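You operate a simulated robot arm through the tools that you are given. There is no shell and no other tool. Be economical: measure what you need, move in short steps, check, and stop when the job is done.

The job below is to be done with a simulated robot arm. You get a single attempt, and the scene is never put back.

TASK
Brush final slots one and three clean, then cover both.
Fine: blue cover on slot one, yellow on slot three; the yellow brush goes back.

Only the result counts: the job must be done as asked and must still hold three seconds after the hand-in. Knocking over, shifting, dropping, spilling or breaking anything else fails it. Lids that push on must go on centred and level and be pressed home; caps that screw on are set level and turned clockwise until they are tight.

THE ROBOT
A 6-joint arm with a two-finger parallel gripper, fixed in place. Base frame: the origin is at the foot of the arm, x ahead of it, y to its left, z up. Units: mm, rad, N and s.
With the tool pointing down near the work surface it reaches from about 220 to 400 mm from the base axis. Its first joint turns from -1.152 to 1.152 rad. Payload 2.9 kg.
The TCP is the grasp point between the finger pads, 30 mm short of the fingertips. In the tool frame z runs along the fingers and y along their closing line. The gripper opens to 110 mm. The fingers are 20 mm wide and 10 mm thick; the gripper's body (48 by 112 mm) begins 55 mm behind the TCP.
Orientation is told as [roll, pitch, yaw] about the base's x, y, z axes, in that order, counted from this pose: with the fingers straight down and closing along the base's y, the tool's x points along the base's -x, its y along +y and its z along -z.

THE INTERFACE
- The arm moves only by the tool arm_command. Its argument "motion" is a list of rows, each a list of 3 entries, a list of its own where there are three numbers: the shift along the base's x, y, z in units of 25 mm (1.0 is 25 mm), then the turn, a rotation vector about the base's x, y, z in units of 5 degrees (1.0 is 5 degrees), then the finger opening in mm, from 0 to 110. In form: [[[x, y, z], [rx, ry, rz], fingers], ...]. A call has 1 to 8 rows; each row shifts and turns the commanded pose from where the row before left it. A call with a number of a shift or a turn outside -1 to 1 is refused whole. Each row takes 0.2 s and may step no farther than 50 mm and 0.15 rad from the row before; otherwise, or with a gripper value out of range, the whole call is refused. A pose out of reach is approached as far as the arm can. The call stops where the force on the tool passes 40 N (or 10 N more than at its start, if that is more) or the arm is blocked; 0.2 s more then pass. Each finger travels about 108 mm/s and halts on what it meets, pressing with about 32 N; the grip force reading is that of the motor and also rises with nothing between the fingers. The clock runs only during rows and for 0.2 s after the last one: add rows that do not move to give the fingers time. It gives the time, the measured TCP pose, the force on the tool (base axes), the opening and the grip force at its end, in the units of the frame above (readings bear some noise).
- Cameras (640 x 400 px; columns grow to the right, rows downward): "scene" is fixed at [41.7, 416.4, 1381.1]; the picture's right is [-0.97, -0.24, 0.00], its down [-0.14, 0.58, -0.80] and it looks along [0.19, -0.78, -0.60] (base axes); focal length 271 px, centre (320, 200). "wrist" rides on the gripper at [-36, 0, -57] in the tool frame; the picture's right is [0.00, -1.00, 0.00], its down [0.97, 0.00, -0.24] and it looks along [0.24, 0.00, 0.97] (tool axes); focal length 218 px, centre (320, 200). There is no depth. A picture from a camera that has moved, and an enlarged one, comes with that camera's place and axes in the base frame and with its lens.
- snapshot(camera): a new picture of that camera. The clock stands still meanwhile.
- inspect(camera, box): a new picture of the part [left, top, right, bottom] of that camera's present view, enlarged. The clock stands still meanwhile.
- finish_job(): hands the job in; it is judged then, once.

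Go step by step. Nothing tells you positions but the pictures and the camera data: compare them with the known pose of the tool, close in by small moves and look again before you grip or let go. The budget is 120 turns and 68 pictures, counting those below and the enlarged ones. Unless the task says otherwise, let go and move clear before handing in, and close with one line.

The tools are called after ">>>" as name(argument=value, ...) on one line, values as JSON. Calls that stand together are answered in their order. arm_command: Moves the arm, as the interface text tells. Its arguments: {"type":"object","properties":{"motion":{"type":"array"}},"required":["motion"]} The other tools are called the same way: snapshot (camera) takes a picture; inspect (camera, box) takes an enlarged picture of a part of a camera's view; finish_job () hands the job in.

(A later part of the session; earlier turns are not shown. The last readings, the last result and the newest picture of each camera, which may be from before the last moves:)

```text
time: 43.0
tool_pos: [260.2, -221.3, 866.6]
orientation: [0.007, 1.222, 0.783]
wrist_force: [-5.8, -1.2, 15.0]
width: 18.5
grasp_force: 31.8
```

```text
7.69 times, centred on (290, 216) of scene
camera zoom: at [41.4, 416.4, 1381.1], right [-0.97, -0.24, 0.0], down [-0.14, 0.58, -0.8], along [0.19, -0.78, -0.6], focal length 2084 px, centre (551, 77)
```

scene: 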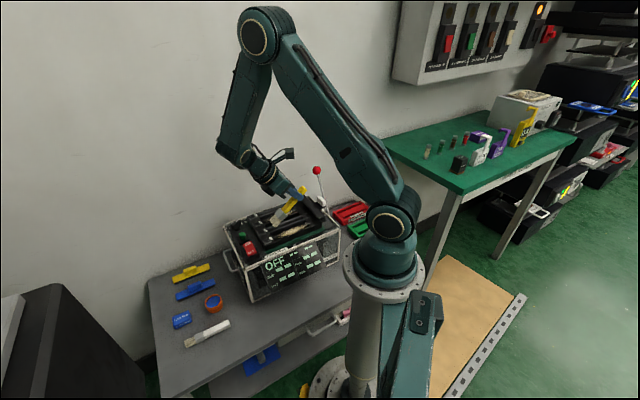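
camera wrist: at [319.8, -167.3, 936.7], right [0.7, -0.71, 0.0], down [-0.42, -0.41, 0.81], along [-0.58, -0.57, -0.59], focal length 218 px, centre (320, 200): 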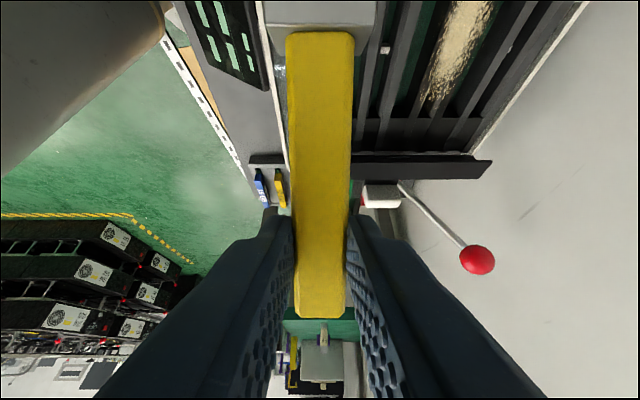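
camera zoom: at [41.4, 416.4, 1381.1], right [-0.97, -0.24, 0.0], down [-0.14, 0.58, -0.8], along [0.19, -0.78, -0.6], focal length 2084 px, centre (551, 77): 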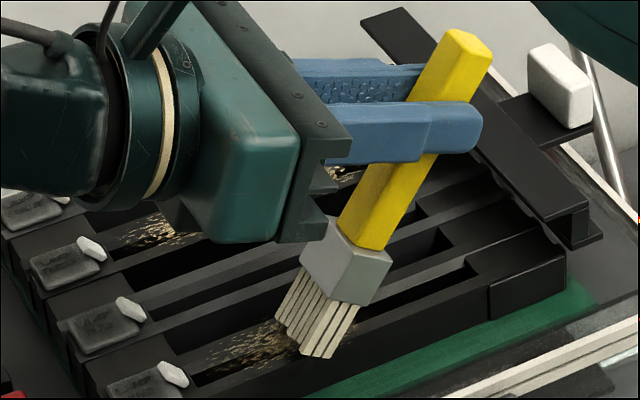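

That works: everything behind the brush is clean. Continuing.

>>> arm_command(motion=[[[0.3, 0.295, -0.02], [0, 0, 0], 0], [[0.3, 0.295, -0.02], [0, 0, 0], 0], [[0.3, 0.295, -0.02], [0, 0, 0], 0], [[0.3, 0.295, -0.02], [0, 0, 0], 0]])

>>> inspect(camera="scene", box=[250, 195, 330, 247])

```text
time: 44.0
tool_pos: [287.9, -191.8, 864.7]
orientation: [0.002, 1.223, 0.779]
wrist_force: [-4.5, -2.8, 15.3]
width: 18.7
grasp_force: 32.6
```

```text
7.69 times, centred on (290, 221) of scene
camera zoom: at [41.5, 416.4, 1381.1], right [-0.97, -0.24, 0.0], down [-0.14, 0.58, -0.8], along [0.19, -0.78, -0.6], focal length 2084 px, centre (551, 38)
```

zoom: 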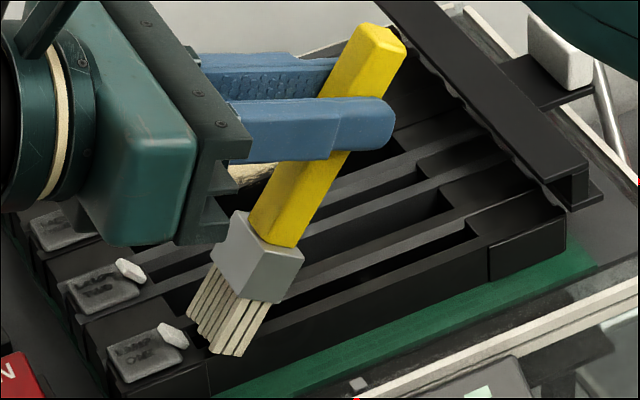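

>>> arm_command(motion=[[[0.2, 0.197, -0.01], [0, 0, 0], 0], [[0, 0, 0], [0, 0, 0], 0]])

>>> arm_command(motion=[[[-0.05, -0.05, 0.5], [0, 0, 0], 0], [[-0.4, -0.4, 1], [0, 0, 0], 0], [[-0.4, -0.4, 0.4], [0, 0, 0], 0], [[-0.4, -0.4, 0], [0, 0, 0], 0], [[-0.4, -0.4, 0], [0, 0, 0], 0], [[-0.4, -0.4, 0], [0, 0, 0], 0]])

>>> inspect(camera="scene", box=[250, 195, 330, 247])

```text
time: 44.6
tool_pos: [293.5, -187.0, 865.2]
orientation: [0.009, 1.22, 0.787]
wrist_force: [-5.1, -0.4, 11.9]
width: 18.9
grasp_force: 32.0
```

```text
time: 46.0
tool_pos: [243.1, -238.0, 914.5]
orientation: [0.006, 1.222, 0.782]
wrist_force: [0.3, 1.0, -0.7]
width: 18.6
grasp_force: 32.0
```

```text
7.69 times, centred on (290, 221) of scene
camera zoom: at [41.7, 416.4, 1381.1], right [-0.97, -0.24, 0.0], down [-0.14, 0.58, -0.8], along [0.19, -0.78, -0.6], focal length 2084 px, centre (551, 38)
```

zoom: 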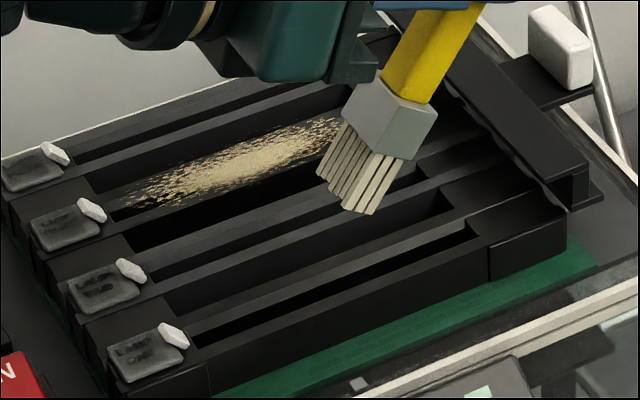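

Slot one is spotless. I'll move over to the far end of slot three, 94 mm across.

>>> arm_command(motion=[[[0.365, -0.94, 0], [0, 0, 0], 0], [[0.365, -0.94, 0], [0, 0, 0], 0], [[0.365, -0.94, 0], [0, 0, 0], 0], [[0.365, -0.94, 0], [0, 0, 0], 0], [[0, 0, -0.7], [0, 0, 0], 0], [[0, 0, -0.6], [0, 0, 0], 0]])

>>> inspect(camera="scene", box=[250, 180, 330, 232])

```text
time: 47.4
tool_pos: [281.6, -332.4, 877.6]
orientation: [0.003, 1.222, 0.78]
wrist_force: [0.4, 0.6, 0.1]
width: 18.6
grasp_force: 31.7
```

```text
7.69 times, centred on (290, 206) of scene
camera zoom: at [41.7, 416.4, 1381.1], right [-0.97, -0.24, 0.0], down [-0.14, 0.58, -0.8], along [0.19, -0.78, -0.6], focal length 2084 px, centre (551, 154)
```

zoom: 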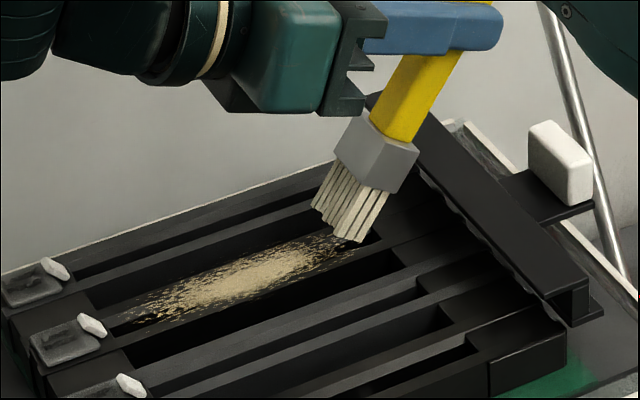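

>>> arm_command(motion=[[[-0.18, -0.175, -0.3], [0, 0, 0], 0], [[0, 0, 0], [0, 0, 0], 0]])

>>> arm_command(motion=[[[0, 0, -0.12], [0, 0, 0], 0], [[0, 0, 0], [0, 0, 0], 0]])

```text
time: 48.0
tool_pos: [277.2, -336.7, 871.2]
orientation: [0.005, 1.223, 0.782]
wrist_force: [-0.8, -0.3, -0.5]
width: 18.9
grasp_force: 32.0
```

```text
time: 48.6
tool_pos: [275.8, -336.7, 867.6]
orientation: [0.004, 1.223, 0.782]
wrist_force: [0.2, -0.1, 0.0]
width: 18.6
grasp_force: 32.3
```

>>> arm_command(motion=[[[0, 0, -0.1], [0, 0, 0], 0], [[0, 0, 0], [0, 0, 0], 0]])

>>> arm_command(motion=[[[0, 0, -0.06], [0, 0, 0], 0], [[0, 0, 0], [0, 0, 0], 0]])

>>> inspect(camera="scene", box=[250, 180, 330, 232])

```text
time: 49.2
tool_pos: [276.6, -335.9, 865.9]
orientation: [0.005, 1.222, 0.779]
wrist_force: [0.4, 1.2, 1.5]
width: 18.5
grasp_force: 32.2
```

```text
time: 49.8
tool_pos: [277.6, -337.1, 866.5]
orientation: [-0.002, 1.223, 0.773]
wrist_force: [-2.9, 0.6, 15.3]
width: 18.8
grasp_force: 32.0
```

```text
7.69 times, centred on (290, 206) of scene
camera zoom: at [41.5, 416.5, 1381.1], right [-0.97, -0.24, 0.0], down [-0.14, 0.58, -0.8], along [0.19, -0.78, -0.6], focal length 2084 px, centre (551, 154)
```

zoom: 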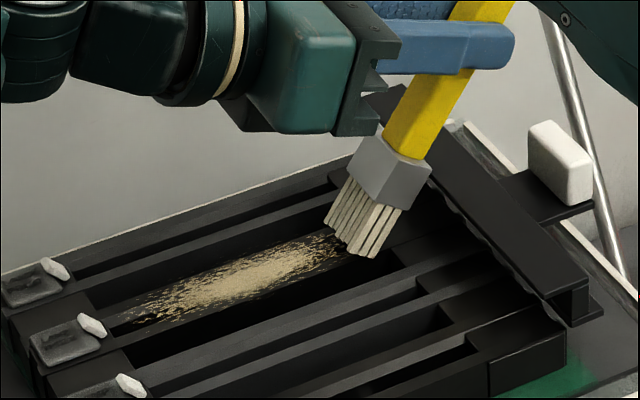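

Contact at 15 N over the far end of slot three, so I'll push toward the lamp.

>>> arm_command(motion=[[[0.3, 0.295, -0.01], [0, 0, 0], 0], [[0.3, 0.295, -0.02], [0, 0, 0], 0], [[0.3, 0.295, -0.02], [0, 0, 0], 0]])

>>> arm_command(motion=[[[0.3, 0.295, -0.02], [0, 0, 0], 0], [[0.3, 0.295, -0.02], [0, 0, 0], 0], [[0.3, 0.295, -0.02], [0, 0, 0], 0]])

>>> inspect(camera="scene", box=[250, 180, 330, 232])

```text
time: 50.6
tool_pos: [299.2, -314.3, 862.6]
orientation: [-0.002, 1.225, 0.773]
wrist_force: [-4.4, -5.0, 21.7]
width: 18.8
grasp_force: 32.3
```

```text
time: 51.4
tool_pos: [321.4, -290.8, 863.4]
orientation: [0.004, 1.222, 0.779]
wrist_force: [-3.0, -3.1, 15.2]
width: 18.7
grasp_force: 31.7
```

```text
7.69 times, centred on (290, 206) of scene
camera zoom: at [41.5, 416.4, 1381.1], right [-0.97, -0.24, 0.0], down [-0.14, 0.58, -0.8], along [0.19, -0.78, -0.6], focal length 2084 px, centre (551, 154)
```

zoom: 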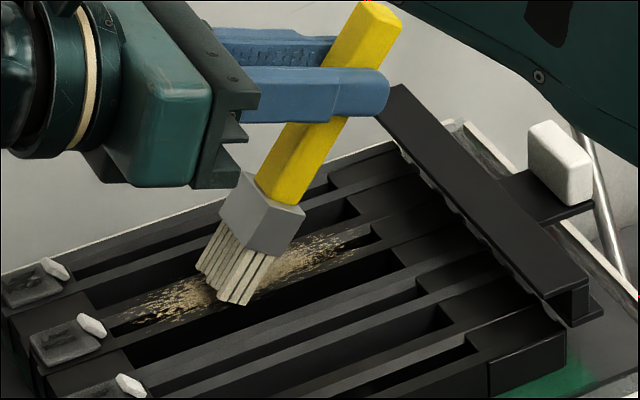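

Some dust remains on the wall-side rail, so the brush sits too far to the front. I'll finish this stroke shifted 6 mm toward the wall, then repeat the first part.

>>> arm_command(motion=[[[0.09, -0.09, 0], [0, 0, 0], 0], [[0.08, -0.08, 0], [0, 0, 0], 0], [[0.3, 0.295, -0.02], [0, 0, 0], 0], [[0.3, 0.295, -0.02], [0, 0, 0], 0]])

>>> arm_command(motion=[[[0.3, 0.295, -0.02], [0, 0, 0], 0], [[0.3, 0.295, -0.02], [0, 0, 0], 0], [[0.2, 0.197, -0.02], [0, 0, 0], 0]])

>>> inspect(camera="scene", box=[250, 180, 330, 232])

```text
time: 52.4
tool_pos: [340.2, -279.6, 862.6]
orientation: [-0.006, 1.218, 0.775]
wrist_force: [-3.4, -5.7, 19.1]
width: 18.7
grasp_force: 32.2
```

```text
time: 53.2
tool_pos: [342.2, -258.3, 855.9]
orientation: [-0.006, 1.218, 0.773]
wrist_force: [-1.1, -6.7, 19.9]
width: 18.7
grasp_force: 32.3
out of reach, approached as far as the arm can: row 1, 2, 3
```

```text
7.69 times, centred on (290, 206) of scene
camera zoom: at [41.4, 416.4, 1381.1], right [-0.97, -0.24, 0.0], down [-0.14, 0.58, -0.8], along [0.19, -0.78, -0.6], focal length 2084 px, centre (551, 154)
```

zoom: 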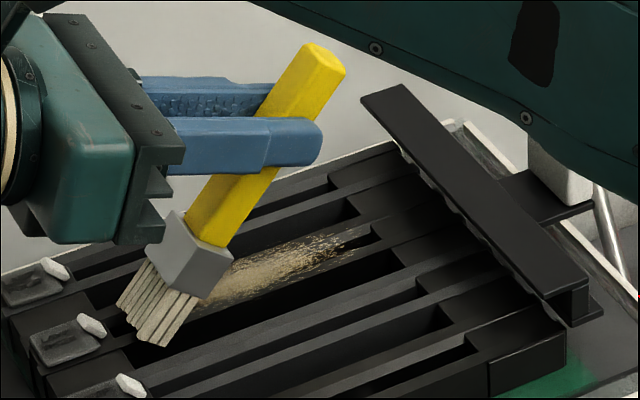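

At this tilt the lamp end of slot three is just out of reach. I'll lift, back off, and look from above.

>>> arm_command(motion=[[[-0.4, -0.4, 0.3], [0, 0, 0], 0], [[-0.5, -0.5, 0.6], [0, 0, 0], 0], [[-0.5, -0.5, 0.4], [0.7, -0.714, 0], 0], [[-0.5, -0.5, 0.4], [0.7, -0.714, 0], 0], [[-0.6, -0.6, 0.1], [0.7, -0.714, 0], 0], [[-0.6, -0.6, 0], [0, 0, 0], 0]])

>>> inspect(camera="scene", box=[250, 180, 330, 232])

```text
time: 54.6
tool_pos: [267.6, -339.2, 898.5]
orientation: [0.002, 0.958, 0.779]
wrist_force: [-0.7, -0.3, -0.8]
width: 18.7
grasp_force: 31.7
```

```text
7.69 times, centred on (290, 206) of scene
camera zoom: at [41.7, 416.4, 1381.1], right [-0.97, -0.24, 0.0], down [-0.14, 0.58, -0.8], along [0.19, -0.78, -0.6], focal length 2084 px, centre (551, 154)
```

zoom: 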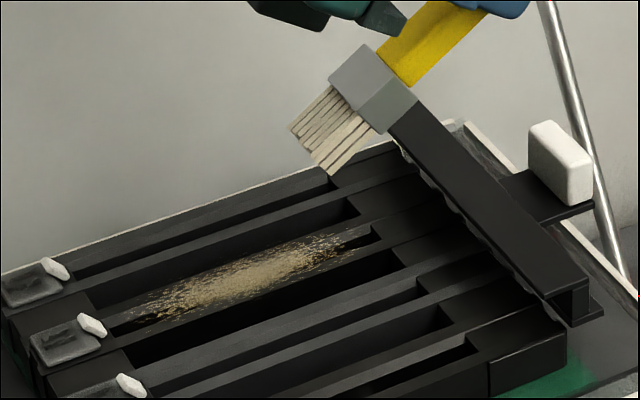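

Slot three is thinner but not clean; slot one also got several passes. I'll repeat with a steeper brush, shifted slightly toward the wall.

>>> arm_command(motion=[[[0.15, -0.05, -0.2], [-0.7, 0.714, 0], 0], [[0.15, -0.05, -0.2], [-0.7, 0.714, 0], 0], [[0.15, -0.05, -0.2], [-0.7, 0.714, 0], 0], [[0, 0, -0.3], [0, 0, 0], 0], [[0, 0, -0.3], [0, 0, 0], 0]])

>>> inspect(camera="scene", box=[250, 180, 330, 232])

```text
time: 55.8
tool_pos: [276.9, -343.0, 869.4]
orientation: [0.004, 1.223, 0.781]
wrist_force: [0.7, -0.6, -0.2]
width: 18.7
grasp_force: 31.3
```

```text
7.69 times, centred on (290, 206) of scene
camera zoom: at [41.7, 416.4, 1381.1], right [-0.97, -0.24, 0.0], down [-0.14, 0.58, -0.8], along [0.19, -0.78, -0.6], focal length 2084 px, centre (551, 154)
```

zoom: 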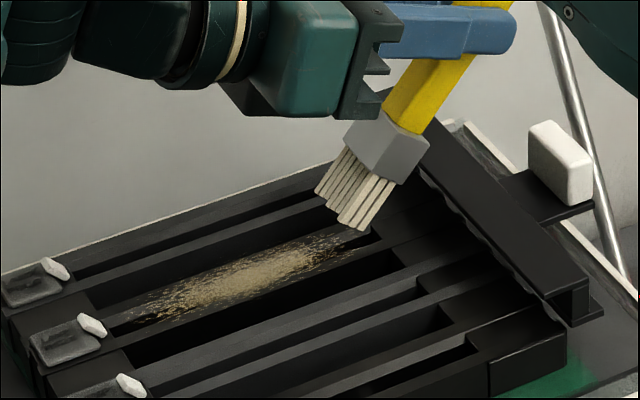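

>>> arm_command(motion=[[[0, 0, -0.12], [0, 0, 0], 0], [[0, 0, -0.12], [0, 0, 0], 0], [[0, 0, 0], [0, 0, 0], 0]])

>>> arm_command(motion=[[[0, 0, -0.12], [0, 0, 0], 0], [[0, 0, 0], [0, 0, 0], 0]])

```text
time: 56.6
tool_pos: [276.1, -341.3, 864.1]
orientation: [0.006, 1.221, 0.783]
wrist_force: [-0.5, 0.1, 0.0]
width: 18.6
grasp_force: 31.7
```

```text
time: 57.2
tool_pos: [276.7, -341.5, 862.0]
orientation: [0.005, 1.222, 0.782]
wrist_force: [0.3, 0.7, -0.6]
width: 18.9
grasp_force: 31.8
```

>>> arm_command(motion=[[[0, 0, -0.1], [0, 0, 0], 0], [[0, 0, 0], [0, 0, 0], 0]])

>>> arm_command(motion=[[[0, 0, -0.1], [0, 0, 0], 0], [[0, 0, 0], [0, 0, 0], 0]])

```text
time: 57.8
tool_pos: [278.2, -341.6, 858.6]
orientation: [0.005, 1.22, 0.782]
wrist_force: [-0.6, -0.8, 0.4]
width: 18.6
grasp_force: 32.0
```

```text
time: 58.4
tool_pos: [277.5, -341.6, 855.8]
orientation: [0.006, 1.222, 0.783]
wrist_force: [-0.2, -0.1, 0.9]
width: 18.5
grasp_force: 32.3
```

>>> arm_command(motion=[[[0, 0, -0.1], [0, 0, 0], 0], [[0, 0, 0], [0, 0, 0], 0]])

>>> inspect(camera="scene", box=[250, 180, 330, 232])

```text
time: 59.0
tool_pos: [277.0, -341.5, 854.8]
orientation: [-0.009, 1.224, 0.77]
wrist_force: [-2.1, -4.2, 20.3]
width: 18.7
grasp_force: 32.1
```

```text
7.69 times, centred on (290, 206) of scene
camera zoom: at [41.4, 416.5, 1381.1], right [-0.97, -0.24, 0.0], down [-0.14, 0.58, -0.8], along [0.19, -0.78, -0.6], focal length 2084 px, centre (551, 154)
```

zoom: 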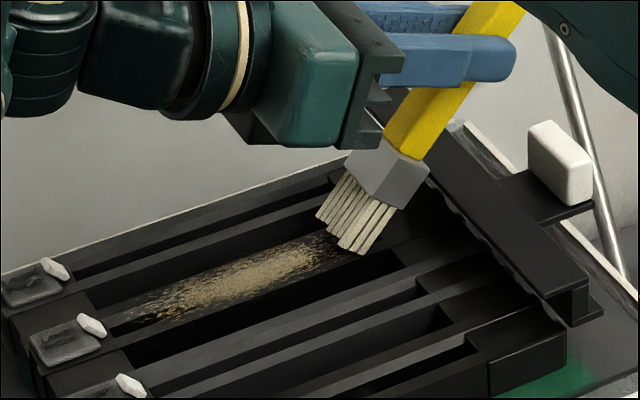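

Contact at 20 N. Pushing toward the lamp.

>>> arm_command(motion=[[[0.3, 0.295, -0.02], [0, 0, 0], 0], [[0.3, 0.295, -0.02], [0, 0, 0], 0], [[0.3, 0.295, -0.02], [0, 0, 0], 0]])

>>> arm_command(motion=[[[0.3, 0.295, -0.02], [0, 0, 0], 0], [[0.3, 0.295, -0.02], [0, 0, 0], 0], [[0.3, 0.295, -0.02], [0, 0, 0], 0]])

>>> inspect(camera="scene", box=[250, 180, 330, 232])

```text
time: 59.8
tool_pos: [299.4, -319.1, 853.1]
orientation: [-0.002, 1.225, 0.773]
wrist_force: [-4.6, -5.5, 19.2]
width: 18.6
grasp_force: 31.7
```

```text
time: 60.6
tool_pos: [324.4, -295.5, 852.5]
orientation: [0.001, 1.224, 0.777]
wrist_force: [-4.7, -4.1, 18.7]
width: 18.6
grasp_force: 31.7
```

```text
7.69 times, centred on (290, 206) of scene
camera zoom: at [41.4, 416.4, 1381.1], right [-0.97, -0.24, 0.0], down [-0.14, 0.58, -0.8], along [0.19, -0.78, -0.6], focal length 2084 px, centre (551, 154)
```

zoom: 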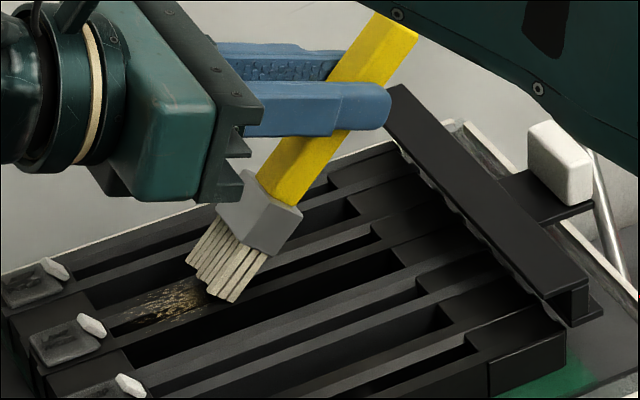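

Clean behind the brush again. For the last part, out of direct reach, I'll advance the tip by easing the tilt while lowering.

>>> arm_command(motion=[[[0.1, 0.098, -0.16], [0.63, -0.64, 0], 0], [[0.1, 0.098, -0.16], [0.63, -0.64, 0], 0]])

>>> arm_command(motion=[[[0.1, 0.098, -0.18], [0.63, -0.64, 0], 0], [[0, 0, 0], [0, 0, 0], 0]])

>>> inspect(camera="scene", box=[250, 180, 330, 232])

```text
time: 61.2
tool_pos: [327.6, -292.1, 841.9]
orientation: [0.009, 1.064, 0.786]
wrist_force: [-1.2, -0.1, 5.3]
width: 18.9
grasp_force: 31.8
```

```text
time: 61.8
tool_pos: [329.7, -289.2, 837.6]
orientation: [0.005, 0.984, 0.781]
wrist_force: [0.3, -0.1, -1.0]
width: 18.8
grasp_force: 32.0
```

```text
7.69 times, centred on (290, 206) of scene
camera zoom: at [41.7, 416.4, 1381.1], right [-0.97, -0.24, 0.0], down [-0.14, 0.58, -0.8], along [0.19, -0.78, -0.6], focal length 2084 px, centre (551, 154)
```

zoom: 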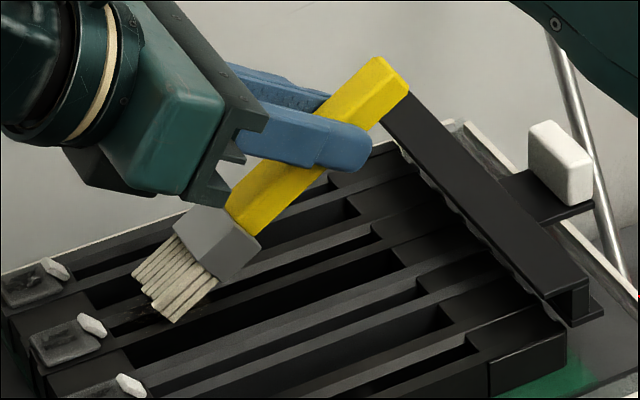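

Nearly done. I'll press again and push the last centimetre or two.

>>> arm_command(motion=[[[0, 0, -0.12], [0, 0, 0], 0], [[0, 0, 0], [0, 0, 0], 0]])

>>> arm_command(motion=[[[0.2, 0.197, -0.08], [0, 0, 0], 0], [[0.2, 0.197, -0.04], [0, 0, 0], 0], [[0.15, 0.147, -0.04], [0, 0, 0], 0]])

>>> inspect(camera="scene", box=[250, 180, 330, 232])

```text
time: 62.4
tool_pos: [329.1, -288.8, 836.1]
orientation: [0.001, 0.987, 0.778]
wrist_force: [-2.1, -0.9, 8.1]
width: 19.0
grasp_force: 32.1
```

```text
time: 63.2
tool_pos: [342.8, -275.2, 832.0]
orientation: [0.001, 0.985, 0.777]
wrist_force: [-4.0, -3.7, 16.0]
width: 19.0
grasp_force: 32.8
```

```text
7.69 times, centred on (290, 206) of scene
camera zoom: at [41.4, 416.4, 1381.1], right [-0.97, -0.24, 0.0], down [-0.14, 0.58, -0.8], along [0.19, -0.78, -0.6], focal length 2084 px, centre (551, 154)
```

zoom: 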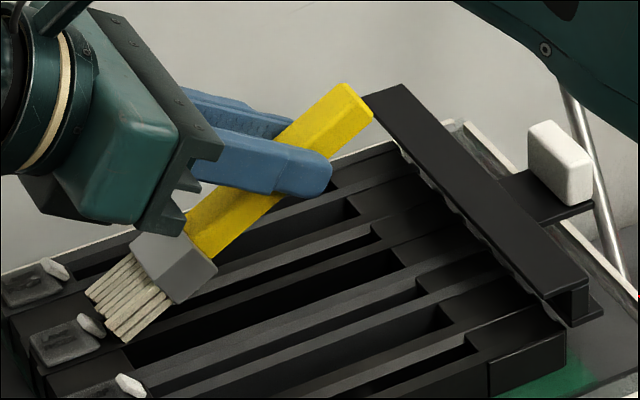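

The slot looks clean. I'll lift away and ease the tilt back so that the brush, turned about 27° in the grip, ends up horizontal.

>>> arm_command(motion=[[[-0.15, -0.15, 0.6], [0, 0, 0], 0], [[-0.2, -0.2, 1], [0, 0, 0], 0], [[0, 0, 1], [0.7, -0.714, 0], 0], [[0, 0, 1], [0.7, -0.714, 0], 0], [[0, 0.5, 0.5], [0.7, -0.714, 0], 0], [[0, 1, 0], [0.7, -0.714, 0], 0], [[0, 1, 0], [0.7, -0.714, 0], 0], [[0, 1, 0], [0.61, -0.62, 0], 0]])

>>> arm_command(motion=[[[0.1, 1, 0], [0, 0, 0], 0], [[0.1, 1, 0], [0, 0, 0], 0], [[0.2, 1, 0], [0, 0, 0], 0], [[0.3, 1, 0], [0, 0, 0], 0], [[0.3, 1, 0], [0, 0, 0], 0], [[0.3, 1, 0], [0, 0, 0], 0], [[0.3, 1, 0], [0, 0, 0], 0], [[0.3, 1, 0], [0, 0, 0], 0]])

>>> snapshot(camera="scene")

>>> inspect(camera="scene", box=[250, 190, 320, 240])

```text
time: 65.0
tool_pos: [334.5, -196.8, 935.4]
orientation: [0.002, 0.474, 0.779]
wrist_force: [0.5, -0.4, 0.0]
width: 18.5
grasp_force: 31.5
```

```text
time: 66.8
tool_pos: [381.3, 3.3, 934.4]
orientation: [0.002, 0.474, 0.777]
wrist_force: [0.0, -0.8, -0.4]
width: 18.6
grasp_force: 31.7
```

```text
17 pictures are left
```

scene: 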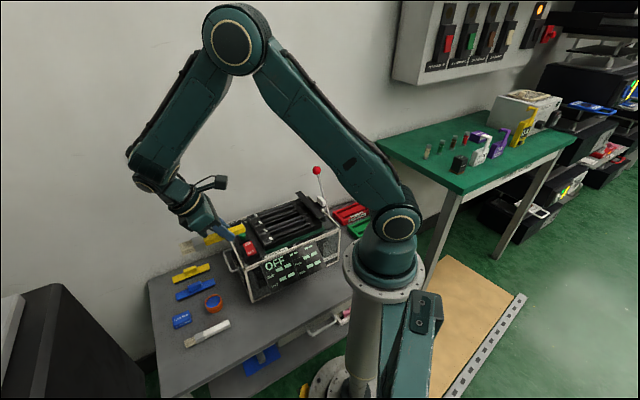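

```text
8.00 times, centred on (285, 215) of scene
camera zoom: at [41.7, 416.4, 1381.1], right [-0.97, -0.24, 0.0], down [-0.14, 0.58, -0.8], along [0.19, -0.78, -0.6], focal length 2168 px, centre (600, 80)
```

zoom: 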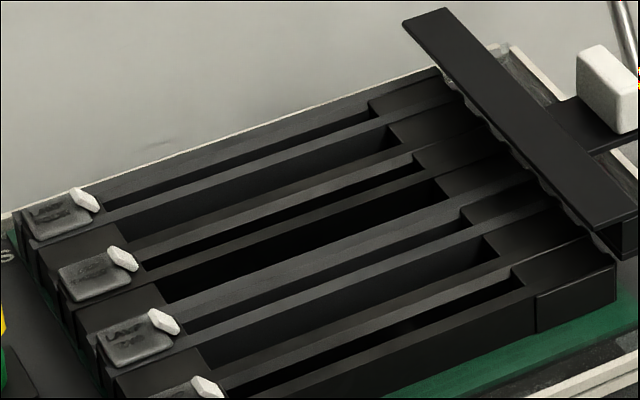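

Both slots are clean. Now I'll return the brush above its original spot.

>>> arm_command(motion=[[[0.108, 0.909, -1], [0, 0, 0], 0], [[0.108, 0.909, -1], [0, 0, 0], 0], [[0.108, 0.909, -1], [0, 0, 0], 0], [[0.108, 0.909, -1], [0, 0, 0], 0], [[0.108, 0.909, -1], [0, 0, 0], 0], [[0, 0, -1], [0, 0, 0], 0], [[0, 0, -1], [0, 0, 0], 0], [[0, 0, -1], [0, 0, 0], 0]])

>>> arm_command(motion=[[[0, 0, -1], [0, 0, 0], 0], [[0, 0, -1], [0, 0, 0], 0], [[0, 0, -1], [0, 0, 0], 0], [[0, 0, -1], [0, 0, 0], 0], [[0, 0, -0.4], [0, 0, 0], 0]])

>>> inspect(camera="scene", box=[175, 300, 255, 370])

>>> snapshot(camera="wrist")

```text
time: 68.6
tool_pos: [395.7, 115.7, 735.4]
orientation: [0.002, 0.476, 0.779]
wrist_force: [0.0, 0.7, -0.8]
width: 18.9
grasp_force: 31.9
```

```text
time: 69.8
tool_pos: [396.3, 117.8, 621.7]
orientation: [0.002, 0.476, 0.779]
wrist_force: [0.0, 0.1, -0.1]
width: 18.7
grasp_force: 32.1
```

```text
5.71 times, centred on (215, 335) of scene
camera zoom: at [41.7, 416.4, 1381.1], right [-0.97, -0.24, 0.0], down [-0.14, 0.58, -0.8], along [0.19, -0.78, -0.6], focal length 1548 px, centre (920, -571)
```

zoom: 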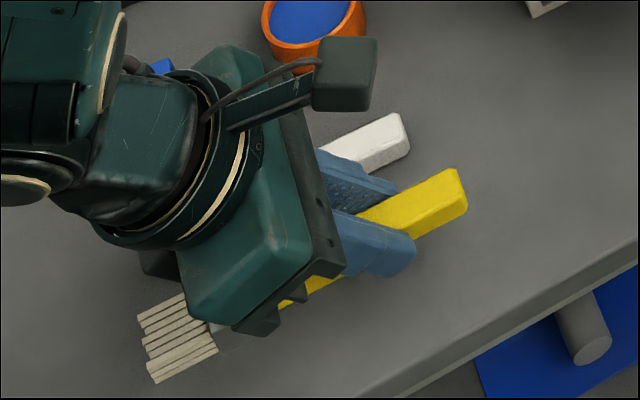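

```text
14 pictures are left
camera wrist: at [436.0, 156.4, 657.2], right [0.7, -0.71, 0.0], down [-0.54, -0.53, 0.66], along [-0.47, -0.46, -0.75], focal length 218 px, centre (320, 200)
```

wrist: 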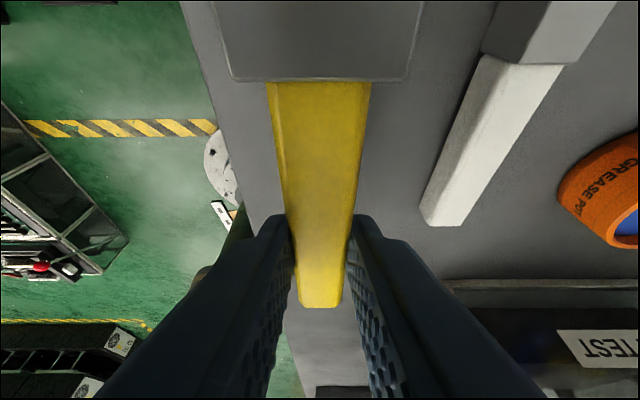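

The brush is level to within a degree, about 30 mm above its old spot. Lowering gently.

>>> arm_command(motion=[[[0, 0, -0.6], [0, 0, 0], 0], [[0, 0, -0.4], [0, 0, 0], 0], [[0, 0, -0.12], [0, 0, 0], 0], [[0, 0, 0], [0, 0, 0], 0]])

>>> arm_command(motion=[[[0, 0, -0.08], [0, 0, 0], 0], [[0, 0, 0], [0, 0, 0], 0]])

```text
time: 70.8
tool_pos: [395.4, 116.7, 595.7]
orientation: [0.002, 0.474, 0.778]
wrist_force: [0.3, 0.4, 0.0]
width: 18.7
grasp_force: 32.1
```

```text
time: 71.4
tool_pos: [395.8, 116.1, 592.8]
orientation: [0.001, 0.477, 0.779]
wrist_force: [-0.3, -0.7, -0.1]
width: 18.8
grasp_force: 32.1
```

>>> arm_command(motion=[[[0, 0, -0.06], [0, 0, 0], 0], [[0, 0, 0], [0, 0, 0], 0]])

>>> arm_command(motion=[[[0, 0, -0.06], [0, 0, 0], 0], [[0, 0, 0], [0, 0, 0], 0]])

```text
time: 72.0
tool_pos: [395.5, 116.3, 592.0]
orientation: [0.002, 0.475, 0.779]
wrist_force: [-1.4, -0.2, -0.1]
width: 19.0
grasp_force: 31.8
```

```text
time: 72.6
tool_pos: [396.3, 116.1, 590.8]
orientation: [0.003, 0.478, 0.775]
wrist_force: [-2.5, -2.2, 12.2]
width: 18.7
grasp_force: 31.9
```

Contact. I'll release, retract and straighten the gripper.

>>> arm_command(motion=[[[0, 0, 0], [0, 0, 0], 30], [[0, 0, 0], [0, 0, 0], 50], [[0, 0, 0], [0, 0, 0], 50], [[0.15, 0.15, 0.6], [0, 0, 0], 50], [[0, 0, 1], [0, 0, 0], 50], [[0, 0, 1], [0.7, -0.714, 0], 50], [[0, 0, 1], [0.7, -0.714, 0], 50], [[0, 0, 1], [0.7, -0.714, 0], 50]])

>>> arm_command(motion=[[[0.3, -0.5, 1], [0.7, -0.714, 0], 60], [[0.3, -0.5, 1], [0.7, -0.714, 0], 60], [[0.3, -0.5, 0.5], [0.318, -0.325, 0], 60], [[0.7, -0.8, 0], [0, 0, 0], 60], [[0.7, -0.8, 0], [0, 0, 0], 60], [[0.7, -0.8, 0], [0, 0, 0], 60], [[0.7, -0.8, 0], [0, 0, 0], 60]])

>>> snapshot(camera="wrist")

```text
time: 74.4
tool_pos: [400.0, 121.3, 705.0]
orientation: [0.002, 0.211, 0.778]
wrist_force: [0.2, 0.8, 0.7]
width: 50.0
grasp_force: 0.1
```

```text
time: 76.0
tool_pos: [493.5, 3.6, 767.6]
orientation: [-0.001, -0.002, 0.779]
wrist_force: [-0.1, 0.2, 0.0]
width: 60.0
grasp_force: 0.2
```

```text
13 pictures are left
camera wrist: at [517.5, 27.7, 825.2], right [0.7, -0.71, 0.0], down [-0.69, -0.68, 0.24], along [-0.17, -0.17, -0.97], focal length 218 px, centre (320, 200)
```

wrist: 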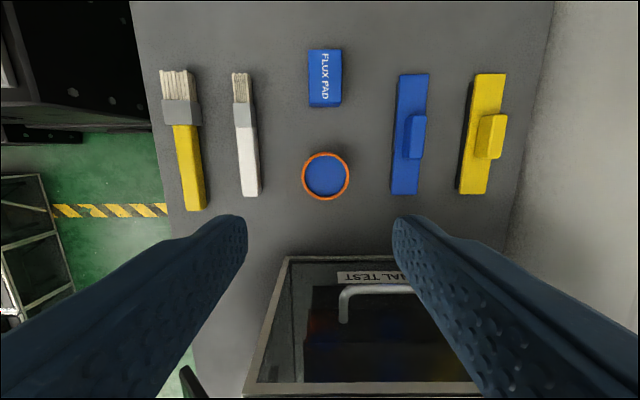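

The brush is back on the bench. Before picking up a cover I'll measure slot one's centreline by centring the empty gripper over it.

>>> arm_command(motion=[[[-0.9, -0.9, 1], [0, 0, 0], 60], [[-0.9, -0.9, 1], [0, 0, 0], 60], [[-0.9, -0.9, 1], [0, 0, 0], 60], [[-0.95, -0.95, 0.3], [0, 0, 0], 60], [[-0.95, -0.95, 0], [0, 0, 0], 60], [[-0.95, -0.95, 0], [0, 0, 0], 60], [[-0.95, -0.93, 0], [0, 0, 0], 60], [[-0.95, -0.9, 0], [0, 0, 0], 60]])

>>> arm_command(motion=[[[-0.95, -0.9, 0], [0, 0, 0], 60], [[0, 0, 0], [0, 0, 0], 60]])

>>> inspect(camera="wrist", box=[240, 60, 480, 210])

```text
time: 77.8
tool_pos: [306.2, -181.4, 849.3]
orientation: [0.0, -0.002, 0.78]
wrist_force: [0.0, 0.2, -1.1]
width: 59.7
grasp_force: 0.0
```

```text
time: 78.4
tool_pos: [281.2, -204.6, 848.1]
orientation: [-0.001, -0.003, 0.778]
wrist_force: [0.8, 0.0, 0.1]
width: 59.9
grasp_force: 0.1
```

```text
2.67 times, centred on (360, 135) of wrist
camera zoom: at [305.9, -179.6, 905.7], right [0.7, -0.71, 0.0], down [-0.69, -0.68, 0.24], along [-0.17, -0.17, -0.97], focal length 582 px, centre (213, 373)
```

zoom: 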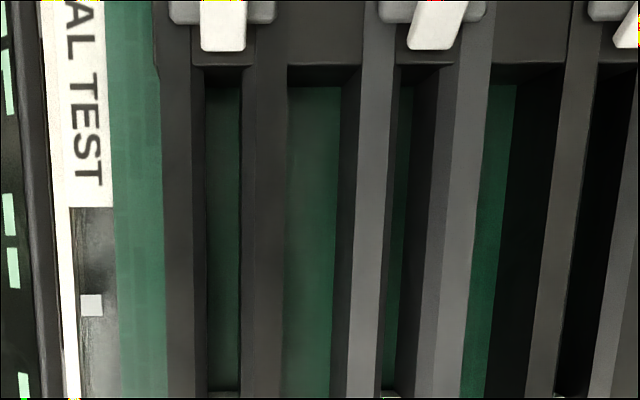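

Slot one's centreline is parallel to the tool and about 3 mm to the wall side of the TCP. I'll view the far end from the same pose to find the lengthwise centre.

>>> inspect(camera="wrist", box=[260, 170, 440, 320])

```text
2.67 times, centred on (350, 245) of wrist
camera zoom: at [305.9, -179.6, 905.7], right [0.7, -0.71, 0.0], down [-0.69, -0.68, 0.24], along [-0.17, -0.17, -0.97], focal length 582 px, centre (240, 80)
```

zoom: 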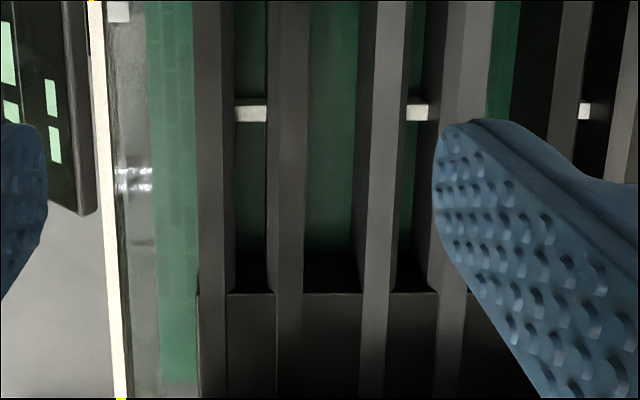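

The slot's lengthwise centre is about 3 mm toward the lamps from the TCP. Now I'll shift over to slot three to measure it the same way.

>>> arm_command(motion=[[[0.943, -0.905, 0], [0, 0, 0], 60], [[0.943, -0.905, 0], [0, 0, 0], 60], [[0.944, -0.906, 0], [0, 0, 0], 60], [[0, 0, 0], [0, 0, 0], 60]])

>>> inspect(camera="wrist", box=[200, 60, 440, 210])

```text
time: 79.4
tool_pos: [353.7, -274.3, 848.0]
orientation: [-0.001, -0.001, 0.777]
wrist_force: [-0.7, -0.2, 0.4]
width: 59.9
grasp_force: 0.0
```

```text
2.67 times, centred on (320, 135) of wrist
camera zoom: at [378.7, -249.3, 905.9], right [0.7, -0.71, 0.0], down [-0.69, -0.68, 0.24], along [-0.17, -0.17, -0.97], focal length 582 px, centre (320, 373)
```

zoom: 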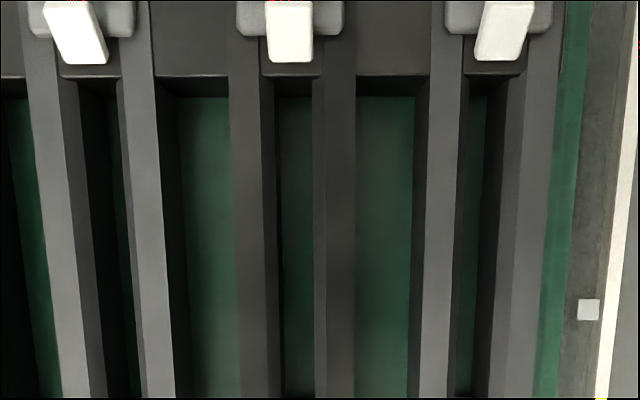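

Slot targets: one ≈ (286.6,-203.2), three ≈ (350.6,-268.5). Next I'll go above the blue cover near (595,-38).

>>> arm_command(motion=[[[0.968, 0.945, 0], [0, 0, 0], 60], [[0.968, 0.945, 0], [0, 0, 0], 60], [[0.968, 0.945, 0], [0, 0, 0], 60], [[0.968, 0.945, 0], [0, 0, 0], 60], [[0.968, 0.945, 0], [0, 0, 0], 60], [[0.968, 0.945, 0], [0, 0, 0], 60], [[0.968, 0.945, 0], [0, 0, 0], 60], [[0.968, 0.945, 0], [0, 0, 0], 60]])

>>> arm_command(motion=[[[0.968, 0.945, -0.6], [0, 0, 0], 50], [[0.968, 0.945, -1], [0, 0, 0], 50], [[0, 0, -1], [0, 0, 0], 50], [[0, 0, -1], [0, 0, 0], 50], [[0, 0, -1], [0, 0, 0], 50], [[0, 0, -1], [0, 0, 0], 50], [[0, 0, -1], [0, 0, 0], 50], [[0, 0, 0], [0, 0, 0], 50]])

>>> snapshot(camera="wrist")

```text
time: 81.2
tool_pos: [544.2, -82.4, 852.8]
orientation: [0.0, -0.001, 0.778]
wrist_force: [1.0, 0.5, 0.3]
width: 59.9
grasp_force: 0.0
```

```text
time: 83.0
tool_pos: [593.9, -37.7, 685.2]
orientation: [0.0, -0.001, 0.779]
wrist_force: [0.1, -0.3, -0.3]
width: 49.9
grasp_force: 0.0
```

```text
9 pictures are left
camera wrist: at [618.5, -13.5, 742.3], right [0.7, -0.71, 0.0], down [-0.69, -0.68, 0.24], along [-0.17, -0.17, -0.97], focal length 218 px, centre (320, 200)
```

wrist: 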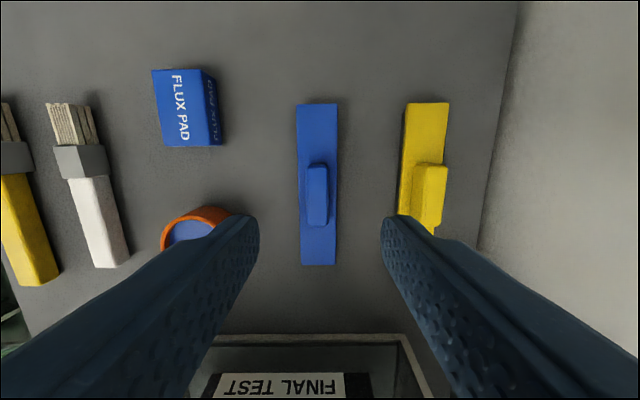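

The blue cover's knob is within 2 mm of the tool centre. I'll correct that and descend until the tips are near the plate.

>>> arm_command(motion=[[[0, 0.097, -0.8], [0, 0, 0], 45], [[0, 0, -0.8], [0, 0, 0], 45], [[0, 0, -0.8], [0, 0, 0], 45], [[0, 0, -0.5], [0, 0, 0], 45], [[0, 0, -0.16], [0, 0, 0], 45], [[0, 0, 0], [0, 0, 0], 45]])

>>> arm_command(motion=[[[0, 0, -0.1], [0, 0, 0], 45], [[0, 0, 0], [0, 0, 0], 45]])

>>> snapshot(camera="wrist")

```text
time: 84.4
tool_pos: [594.6, -33.0, 610.3]
orientation: [0.001, -0.002, 0.778]
wrist_force: [-0.9, 0.4, 0.1]
width: 45.1
grasp_force: 0.1
```

```text
time: 85.0
tool_pos: [593.9, -33.4, 607.1]
orientation: [0.0, -0.001, 0.779]
wrist_force: [-1.0, 0.1, 0.2]
width: 45.0
grasp_force: 0.0
```

```text
8 pictures are left
camera wrist: at [619.3, -9.6, 664.4], right [0.7, -0.71, 0.0], down [-0.69, -0.68, 0.24], along [-0.17, -0.17, -0.97], focal length 218 px, centre (320, 200)
```

wrist: 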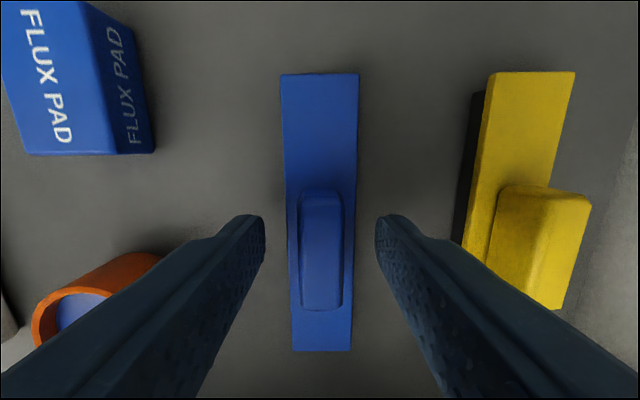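

Centred: plate top is z≈573, knob top ≈593, and the fingertips are at 577. Gripping and lifting the blue cover.

>>> arm_command(motion=[[[0, 0, 0], [0, 0, 0], 0], [[0, 0, 0], [0, 0, 0], 0], [[0, 0, 0], [0, 0, 0], 0], [[0, 0, 0], [0, 0, 0], 0]])

>>> arm_command(motion=[[[0, 0, 0.5], [0, 0, 0], 0], [[0, 0, 1], [0, 0, 0], 0], [[0, 0, 1], [0, 0, 0], 0], [[0, 0, 1], [0, 0, 0], 0], [[0, 0, 1], [0, 0, 0], 0], [[0, 0, 1], [0, 0, 0], 0], [[0, 0, 1], [0, 0, 0], 0], [[0, 0, 1], [0, 0, 0], 0]])

```text
time: 86.0
tool_pos: [595.3, -34.2, 607.3]
orientation: [0.001, -0.002, 0.779]
wrist_force: [-0.8, 0.9, 0.6]
width: 14.5
grasp_force: 31.5
```

```text
time: 87.8
tool_pos: [596.7, -35.2, 794.3]
orientation: [0.0, -0.002, 0.779]
wrist_force: [0.2, -0.3, -0.2]
width: 14.6
grasp_force: 31.8
```

Holding at 14.6 mm. Carrying the blue cover to above slot one.

>>> arm_command(motion=[[[0, 0, 1], [0, 0, 0], 0], [[0, 0, 1], [0, 0, 0], 0], [[-0.943, -0.519, 0.8], [0, 0, 0], 0], [[-0.943, -0.519, 0], [0, 0, 0], 0], [[-0.943, -0.519, 0], [0, 0, 0], 0], [[-0.943, -0.519, 0], [0, 0, 0], 0], [[-0.943, -0.519, 0], [0, 0, 0], 0], [[-0.943, -0.519, 0], [0, 0, 0], 0]])

>>> arm_command(motion=[[[-0.943, -0.519, 0], [0, 0, 0], 0], [[-0.943, -0.519, 0], [0, 0, 0], 0], [[-0.943, -0.519, 0], [0, 0, 0], 0], [[-0.943, -0.519, 0], [0, 0, 0], 0], [[-0.943, -0.519, 0], [0, 0, 0], 0], [[-0.943, -0.519, 0], [0, 0, 0], 0], [[-0.942, -0.516, 0], [0, 0, 0], 0], [[0, 0, -0.6], [0, 0, 0], 0]])

>>> arm_command(motion=[[[0, 0, -0.6], [0, 0, 0], 0], [[0, 0, 0], [0, 0, 0], 0]])

>>> inspect(camera="wrist", box=[230, 20, 410, 350])

```text
time: 89.6
tool_pos: [451.0, -111.9, 862.4]
orientation: [0.0, -0.003, 0.778]
wrist_force: [-0.2, 1.1, -0.9]
width: 14.4
grasp_force: 31.8
```

```text
time: 91.4
tool_pos: [286.2, -203.0, 848.5]
orientation: [0.0, -0.002, 0.78]
wrist_force: [-0.8, 0.7, -0.5]
width: 14.3
grasp_force: 31.7
```

```text
time: 92.0
tool_pos: [286.5, -202.7, 833.4]
orientation: [0.0, -0.002, 0.779]
wrist_force: [0.2, -0.2, -0.1]
width: 14.6
grasp_force: 31.8
```

```text
1.21 times, centred on (320, 185) of wrist
camera zoom: at [311.0, -178.3, 891.4], right [0.7, -0.71, 0.0], down [-0.69, -0.68, 0.24], along [-0.17, -0.17, -0.97], focal length 265 px, centre (320, 218)
```

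zoom: 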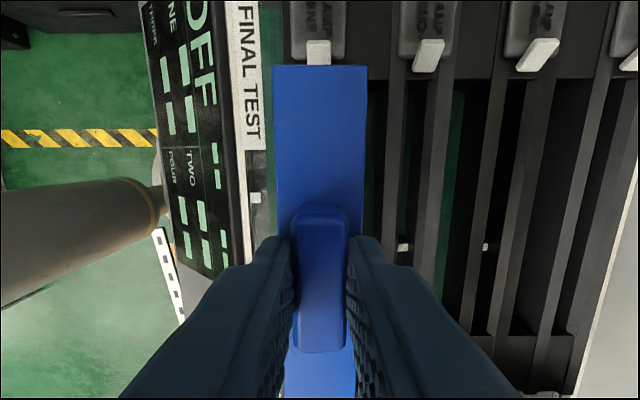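

The cover lines up with lamp one and is parallel to the slot. I'll lower it in small steps, watching the force.

>>> arm_command(motion=[[[0, 0, -0.4], [0, 0, 0], 0], [[0, 0, -0.2], [0, 0, 0], 0], [[0, 0, -0.1], [0, 0, 0], 0], [[0, 0, 0], [0, 0, 0], 0]])

>>> arm_command(motion=[[[0, 0, -0.1], [0, 0, 0], 0], [[0, 0, -0.1], [0, 0, 0], 0], [[0, 0, 0], [0, 0, 0], 0]])

>>> arm_command(motion=[[[0, 0, -0.1], [0, 0, 0], 0], [[0, 0, 0], [0, 0, 0], 0]])

```text
time: 93.0
tool_pos: [287.5, -202.4, 816.5]
orientation: [-0.001, -0.001, 0.779]
wrist_force: [0.9, -0.1, 0.8]
width: 14.7
grasp_force: 31.5
```

```text
time: 93.8
tool_pos: [287.5, -202.2, 811.5]
orientation: [-0.001, -0.001, 0.777]
wrist_force: [-0.5, 0.2, 0.1]
width: 14.3
grasp_force: 31.8
```

```text
time: 94.4
tool_pos: [286.5, -202.3, 809.3]
orientation: [-0.001, -0.002, 0.777]
wrist_force: [-0.7, 0.1, -0.9]
width: 14.4
grasp_force: 32.3
```

>>> arm_command(motion=[[[0, 0, -0.1], [0, 0, 0], 0], [[0, 0, 0], [0, 0, 0], 0]])

>>> arm_command(motion=[[[0, 0, -0.1], [0, 0, 0], 0], [[0, 0, 0], [0, 0, 0], 0]])

>>> arm_command(motion=[[[0, 0, -0.1], [0, 0, 0], 0], [[0, 0, 0], [0, 0, 0], 0]])

```text
time: 95.0
tool_pos: [287.5, -202.8, 806.1]
orientation: [-0.002, -0.002, 0.779]
wrist_force: [0.8, 0.4, -0.6]
width: 14.3
grasp_force: 32.3
```

```text
time: 95.6
tool_pos: [287.4, -203.1, 803.9]
orientation: [0.0, -0.002, 0.779]
wrist_force: [-0.6, -0.7, 0.5]
width: 14.8
grasp_force: 32.3
```

```text
time: 96.2
tool_pos: [287.4, -203.7, 800.4]
orientation: [0.001, -0.002, 0.778]
wrist_force: [0.2, -0.1, 0.2]
width: 14.7
grasp_force: 31.9
```

>>> arm_command(motion=[[[0, 0, -0.08], [0, 0, 0], 0], [[0, 0, 0], [0, 0, 0], 0]])

>>> inspect(camera="scene", box=[250, 190, 320, 245])

```text
time: 96.8
tool_pos: [287.9, -203.5, 798.8]
orientation: [0.001, -0.002, 0.779]
wrist_force: [0.0, -0.3, 0.5]
width: 14.7
grasp_force: 32.1
```

```text
7.27 times, centred on (285, 218) of scene
camera zoom: at [41.7, 416.4, 1381.1], right [-0.97, -0.24, 0.0], down [-0.14, 0.58, -0.8], along [0.19, -0.78, -0.6], focal length 1971 px, centre (574, 73)
```

zoom: 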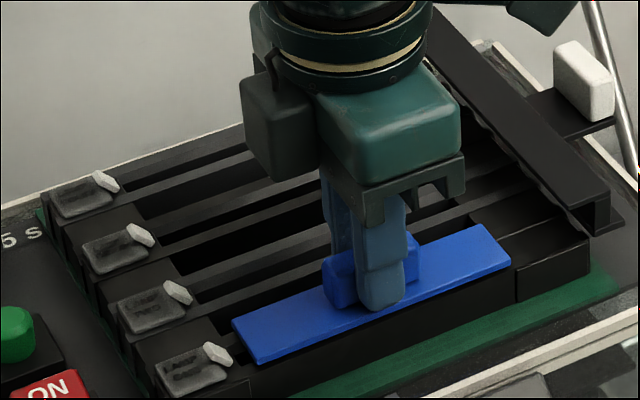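

The plug is entering the slot cleanly. I'll keep lowering until it seats.

>>> arm_command(motion=[[[0, 0, -0.08], [0, 0, 0], 0], [[0, 0, 0], [0, 0, 0], 0]])

>>> arm_command(motion=[[[0, 0, -0.08], [0, 0, 0], 0], [[0, 0, 0], [0, 0, 0], 0]])

>>> arm_command(motion=[[[0, 0, -0.08], [0, 0, 0], 0], [[0, 0, 0], [0, 0, 0], 0]])

```text
time: 97.4
tool_pos: [288.6, -202.4, 796.9]
orientation: [-0.001, -0.002, 0.777]
wrist_force: [-1.7, 0.2, 12.3]
width: 14.4
grasp_force: 32.0
```

```text
time: 98.0
tool_pos: [287.4, -203.5, 795.3]
orientation: [0.0, -0.001, 0.778]
wrist_force: [0.1, 2.9, 32.3]
width: 14.5
grasp_force: 32.0
```

```text
time: 98.3
tool_pos: [287.9, -203.3, 795.4]
orientation: [-0.002, 0.0, 0.779]
wrist_force: [-2.4, 1.6, 10.6]
width: 14.3
grasp_force: 32.0
stopped in row 1: the force on the tool passed its limit (the readings are from after the stop); the commanded pose is now the measured one
```

Contact made and pressed to the 40 N limit. I'll press once more, then release and look.

>>> arm_command(motion=[[[0, 0, -0.06], [0, 0, 0], 0], [[0, 0, -0.04], [0, 0, 0], 0]])

>>> arm_command(motion=[[[0, 0, -0.06], [0, 0, 0], 0], [[0, 0, 0], [0, 0, 0], 0]])

```text
time: 98.8
tool_pos: [287.5, -203.9, 795.3]
orientation: [-0.001, -0.001, 0.778]
wrist_force: [-3.1, 1.6, 8.7]
width: 14.7
grasp_force: 32.1
stopped in row 2: the force on the tool passed its limit (the readings are from after the stop); the commanded pose is now the measured one
```

```text
time: 99.3
tool_pos: [289.0, -203.5, 795.2]
orientation: [-0.003, -0.001, 0.779]
wrist_force: [-2.3, 0.3, 9.4]
width: 14.5
grasp_force: 31.8
stopped in row 2: the force on the tool passed its limit (the readings are from after the stop); the commanded pose is now the measured one
```

Solidly seated at TCP z≈795. Releasing with a small opening and rising.

>>> arm_command(motion=[[[0, 0, 0], [0, 0, 0], 22], [[0, 0, 0], [0, 0, 0], 26], [[0, 0, 0.4], [0, 0, 0], 26], [[0, 0, 1], [0, 0, 0], 30], [[0, 0, 1], [0, 0, 0], 40], [[0, 0, 0.5], [0, 0, 0], 50], [[0, 0, 0], [0, 0, 0], 50]])

>>> inspect(camera="wrist", box=[220, 40, 460, 300])

```text
time: 100.9
tool_pos: [287.4, -202.5, 865.9]
orientation: [-0.003, -0.002, 0.779]
wrist_force: [0.4, -0.2, 0.3]
width: 50.0
grasp_force: 0.0
```

```text
1.54 times, centred on (340, 170) of wrist
camera zoom: at [312.2, -177.9, 923.4], right [0.7, -0.71, 0.0], down [-0.69, -0.68, 0.24], along [-0.17, -0.17, -0.97], focal length 336 px, centre (289, 246)
```

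zoom: 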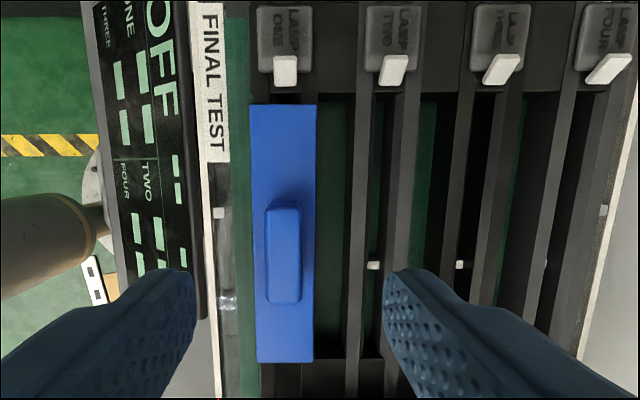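

Blue is on slot one, level and centred. Now for the yellow cover near (650,-93).

>>> arm_command(motion=[[[0.966, 0.2925, 0], [0, 0, 0], 50], [[0.966, 0.2925, 0], [0, 0, 0], 50], [[0.966, 0.2925, 0], [0, 0, 0], 50], [[0.966, 0.2925, 0], [0, 0, 0], 50], [[0.966, 0.2925, 0], [0, 0, 0], 50], [[0.966, 0.2925, 0], [0, 0, 0], 50], [[0.966, 0.2925, 0], [0, 0, 0], 50], [[0.966, 0.2925, 0], [0, 0, 0], 50]])

>>> arm_command(motion=[[[0.966, 0.2925, 0], [0, 0, 0], 50], [[0.966, 0.2925, 0], [0, 0, 0], 50], [[0.966, 0.2925, 0], [0, 0, 0], 50], [[0.966, 0.2925, 0], [0, 0, 0], 50], [[0.966, 0.2925, -0.5], [0, 0, 0], 50], [[0.966, 0.2925, -0.5], [0, 0, 0], 50], [[0.966, 0.2925, -1], [0, 0, 0], 50], [[0, 0, -1], [0, 0, 0], 50]])

>>> arm_command(motion=[[[0, 0, -1], [0, 0, 0], 45], [[0, 0, -1], [0, 0, 0], 45], [[0, 0, -1], [0, 0, 0], 45], [[0, 0, -1], [0, 0, 0], 45], [[0, 0, -0.5], [0, 0, 0], 45], [[0, 0, 0], [0, 0, 0], 45]])

>>> snapshot(camera="wrist")

```text
time: 102.7
tool_pos: [482.1, -144.7, 866.9]
orientation: [-0.003, -0.002, 0.778]
wrist_force: [-0.7, -0.3, -0.2]
width: 49.9
grasp_force: 0.1
```

```text
time: 104.5
tool_pos: [652.8, -94.6, 792.6]
orientation: [-0.003, -0.001, 0.78]
wrist_force: [-0.9, 0.4, 0.4]
width: 50.0
grasp_force: 0.0
```

```text
time: 105.9
tool_pos: [650.6, -92.1, 681.0]
orientation: [-0.002, -0.002, 0.78]
wrist_force: [-0.1, -0.1, -0.7]
width: 44.7
grasp_force: 0.1
```

```text
4 pictures are left
camera wrist: at [674.0, -68.2, 738.2], right [0.7, -0.71, 0.0], down [-0.69, -0.68, 0.24], along [-0.17, -0.17, -0.97], focal length 218 px, centre (320, 200)
```

wrist: 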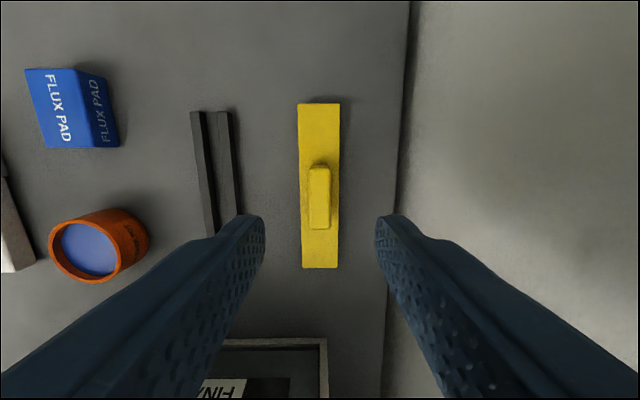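

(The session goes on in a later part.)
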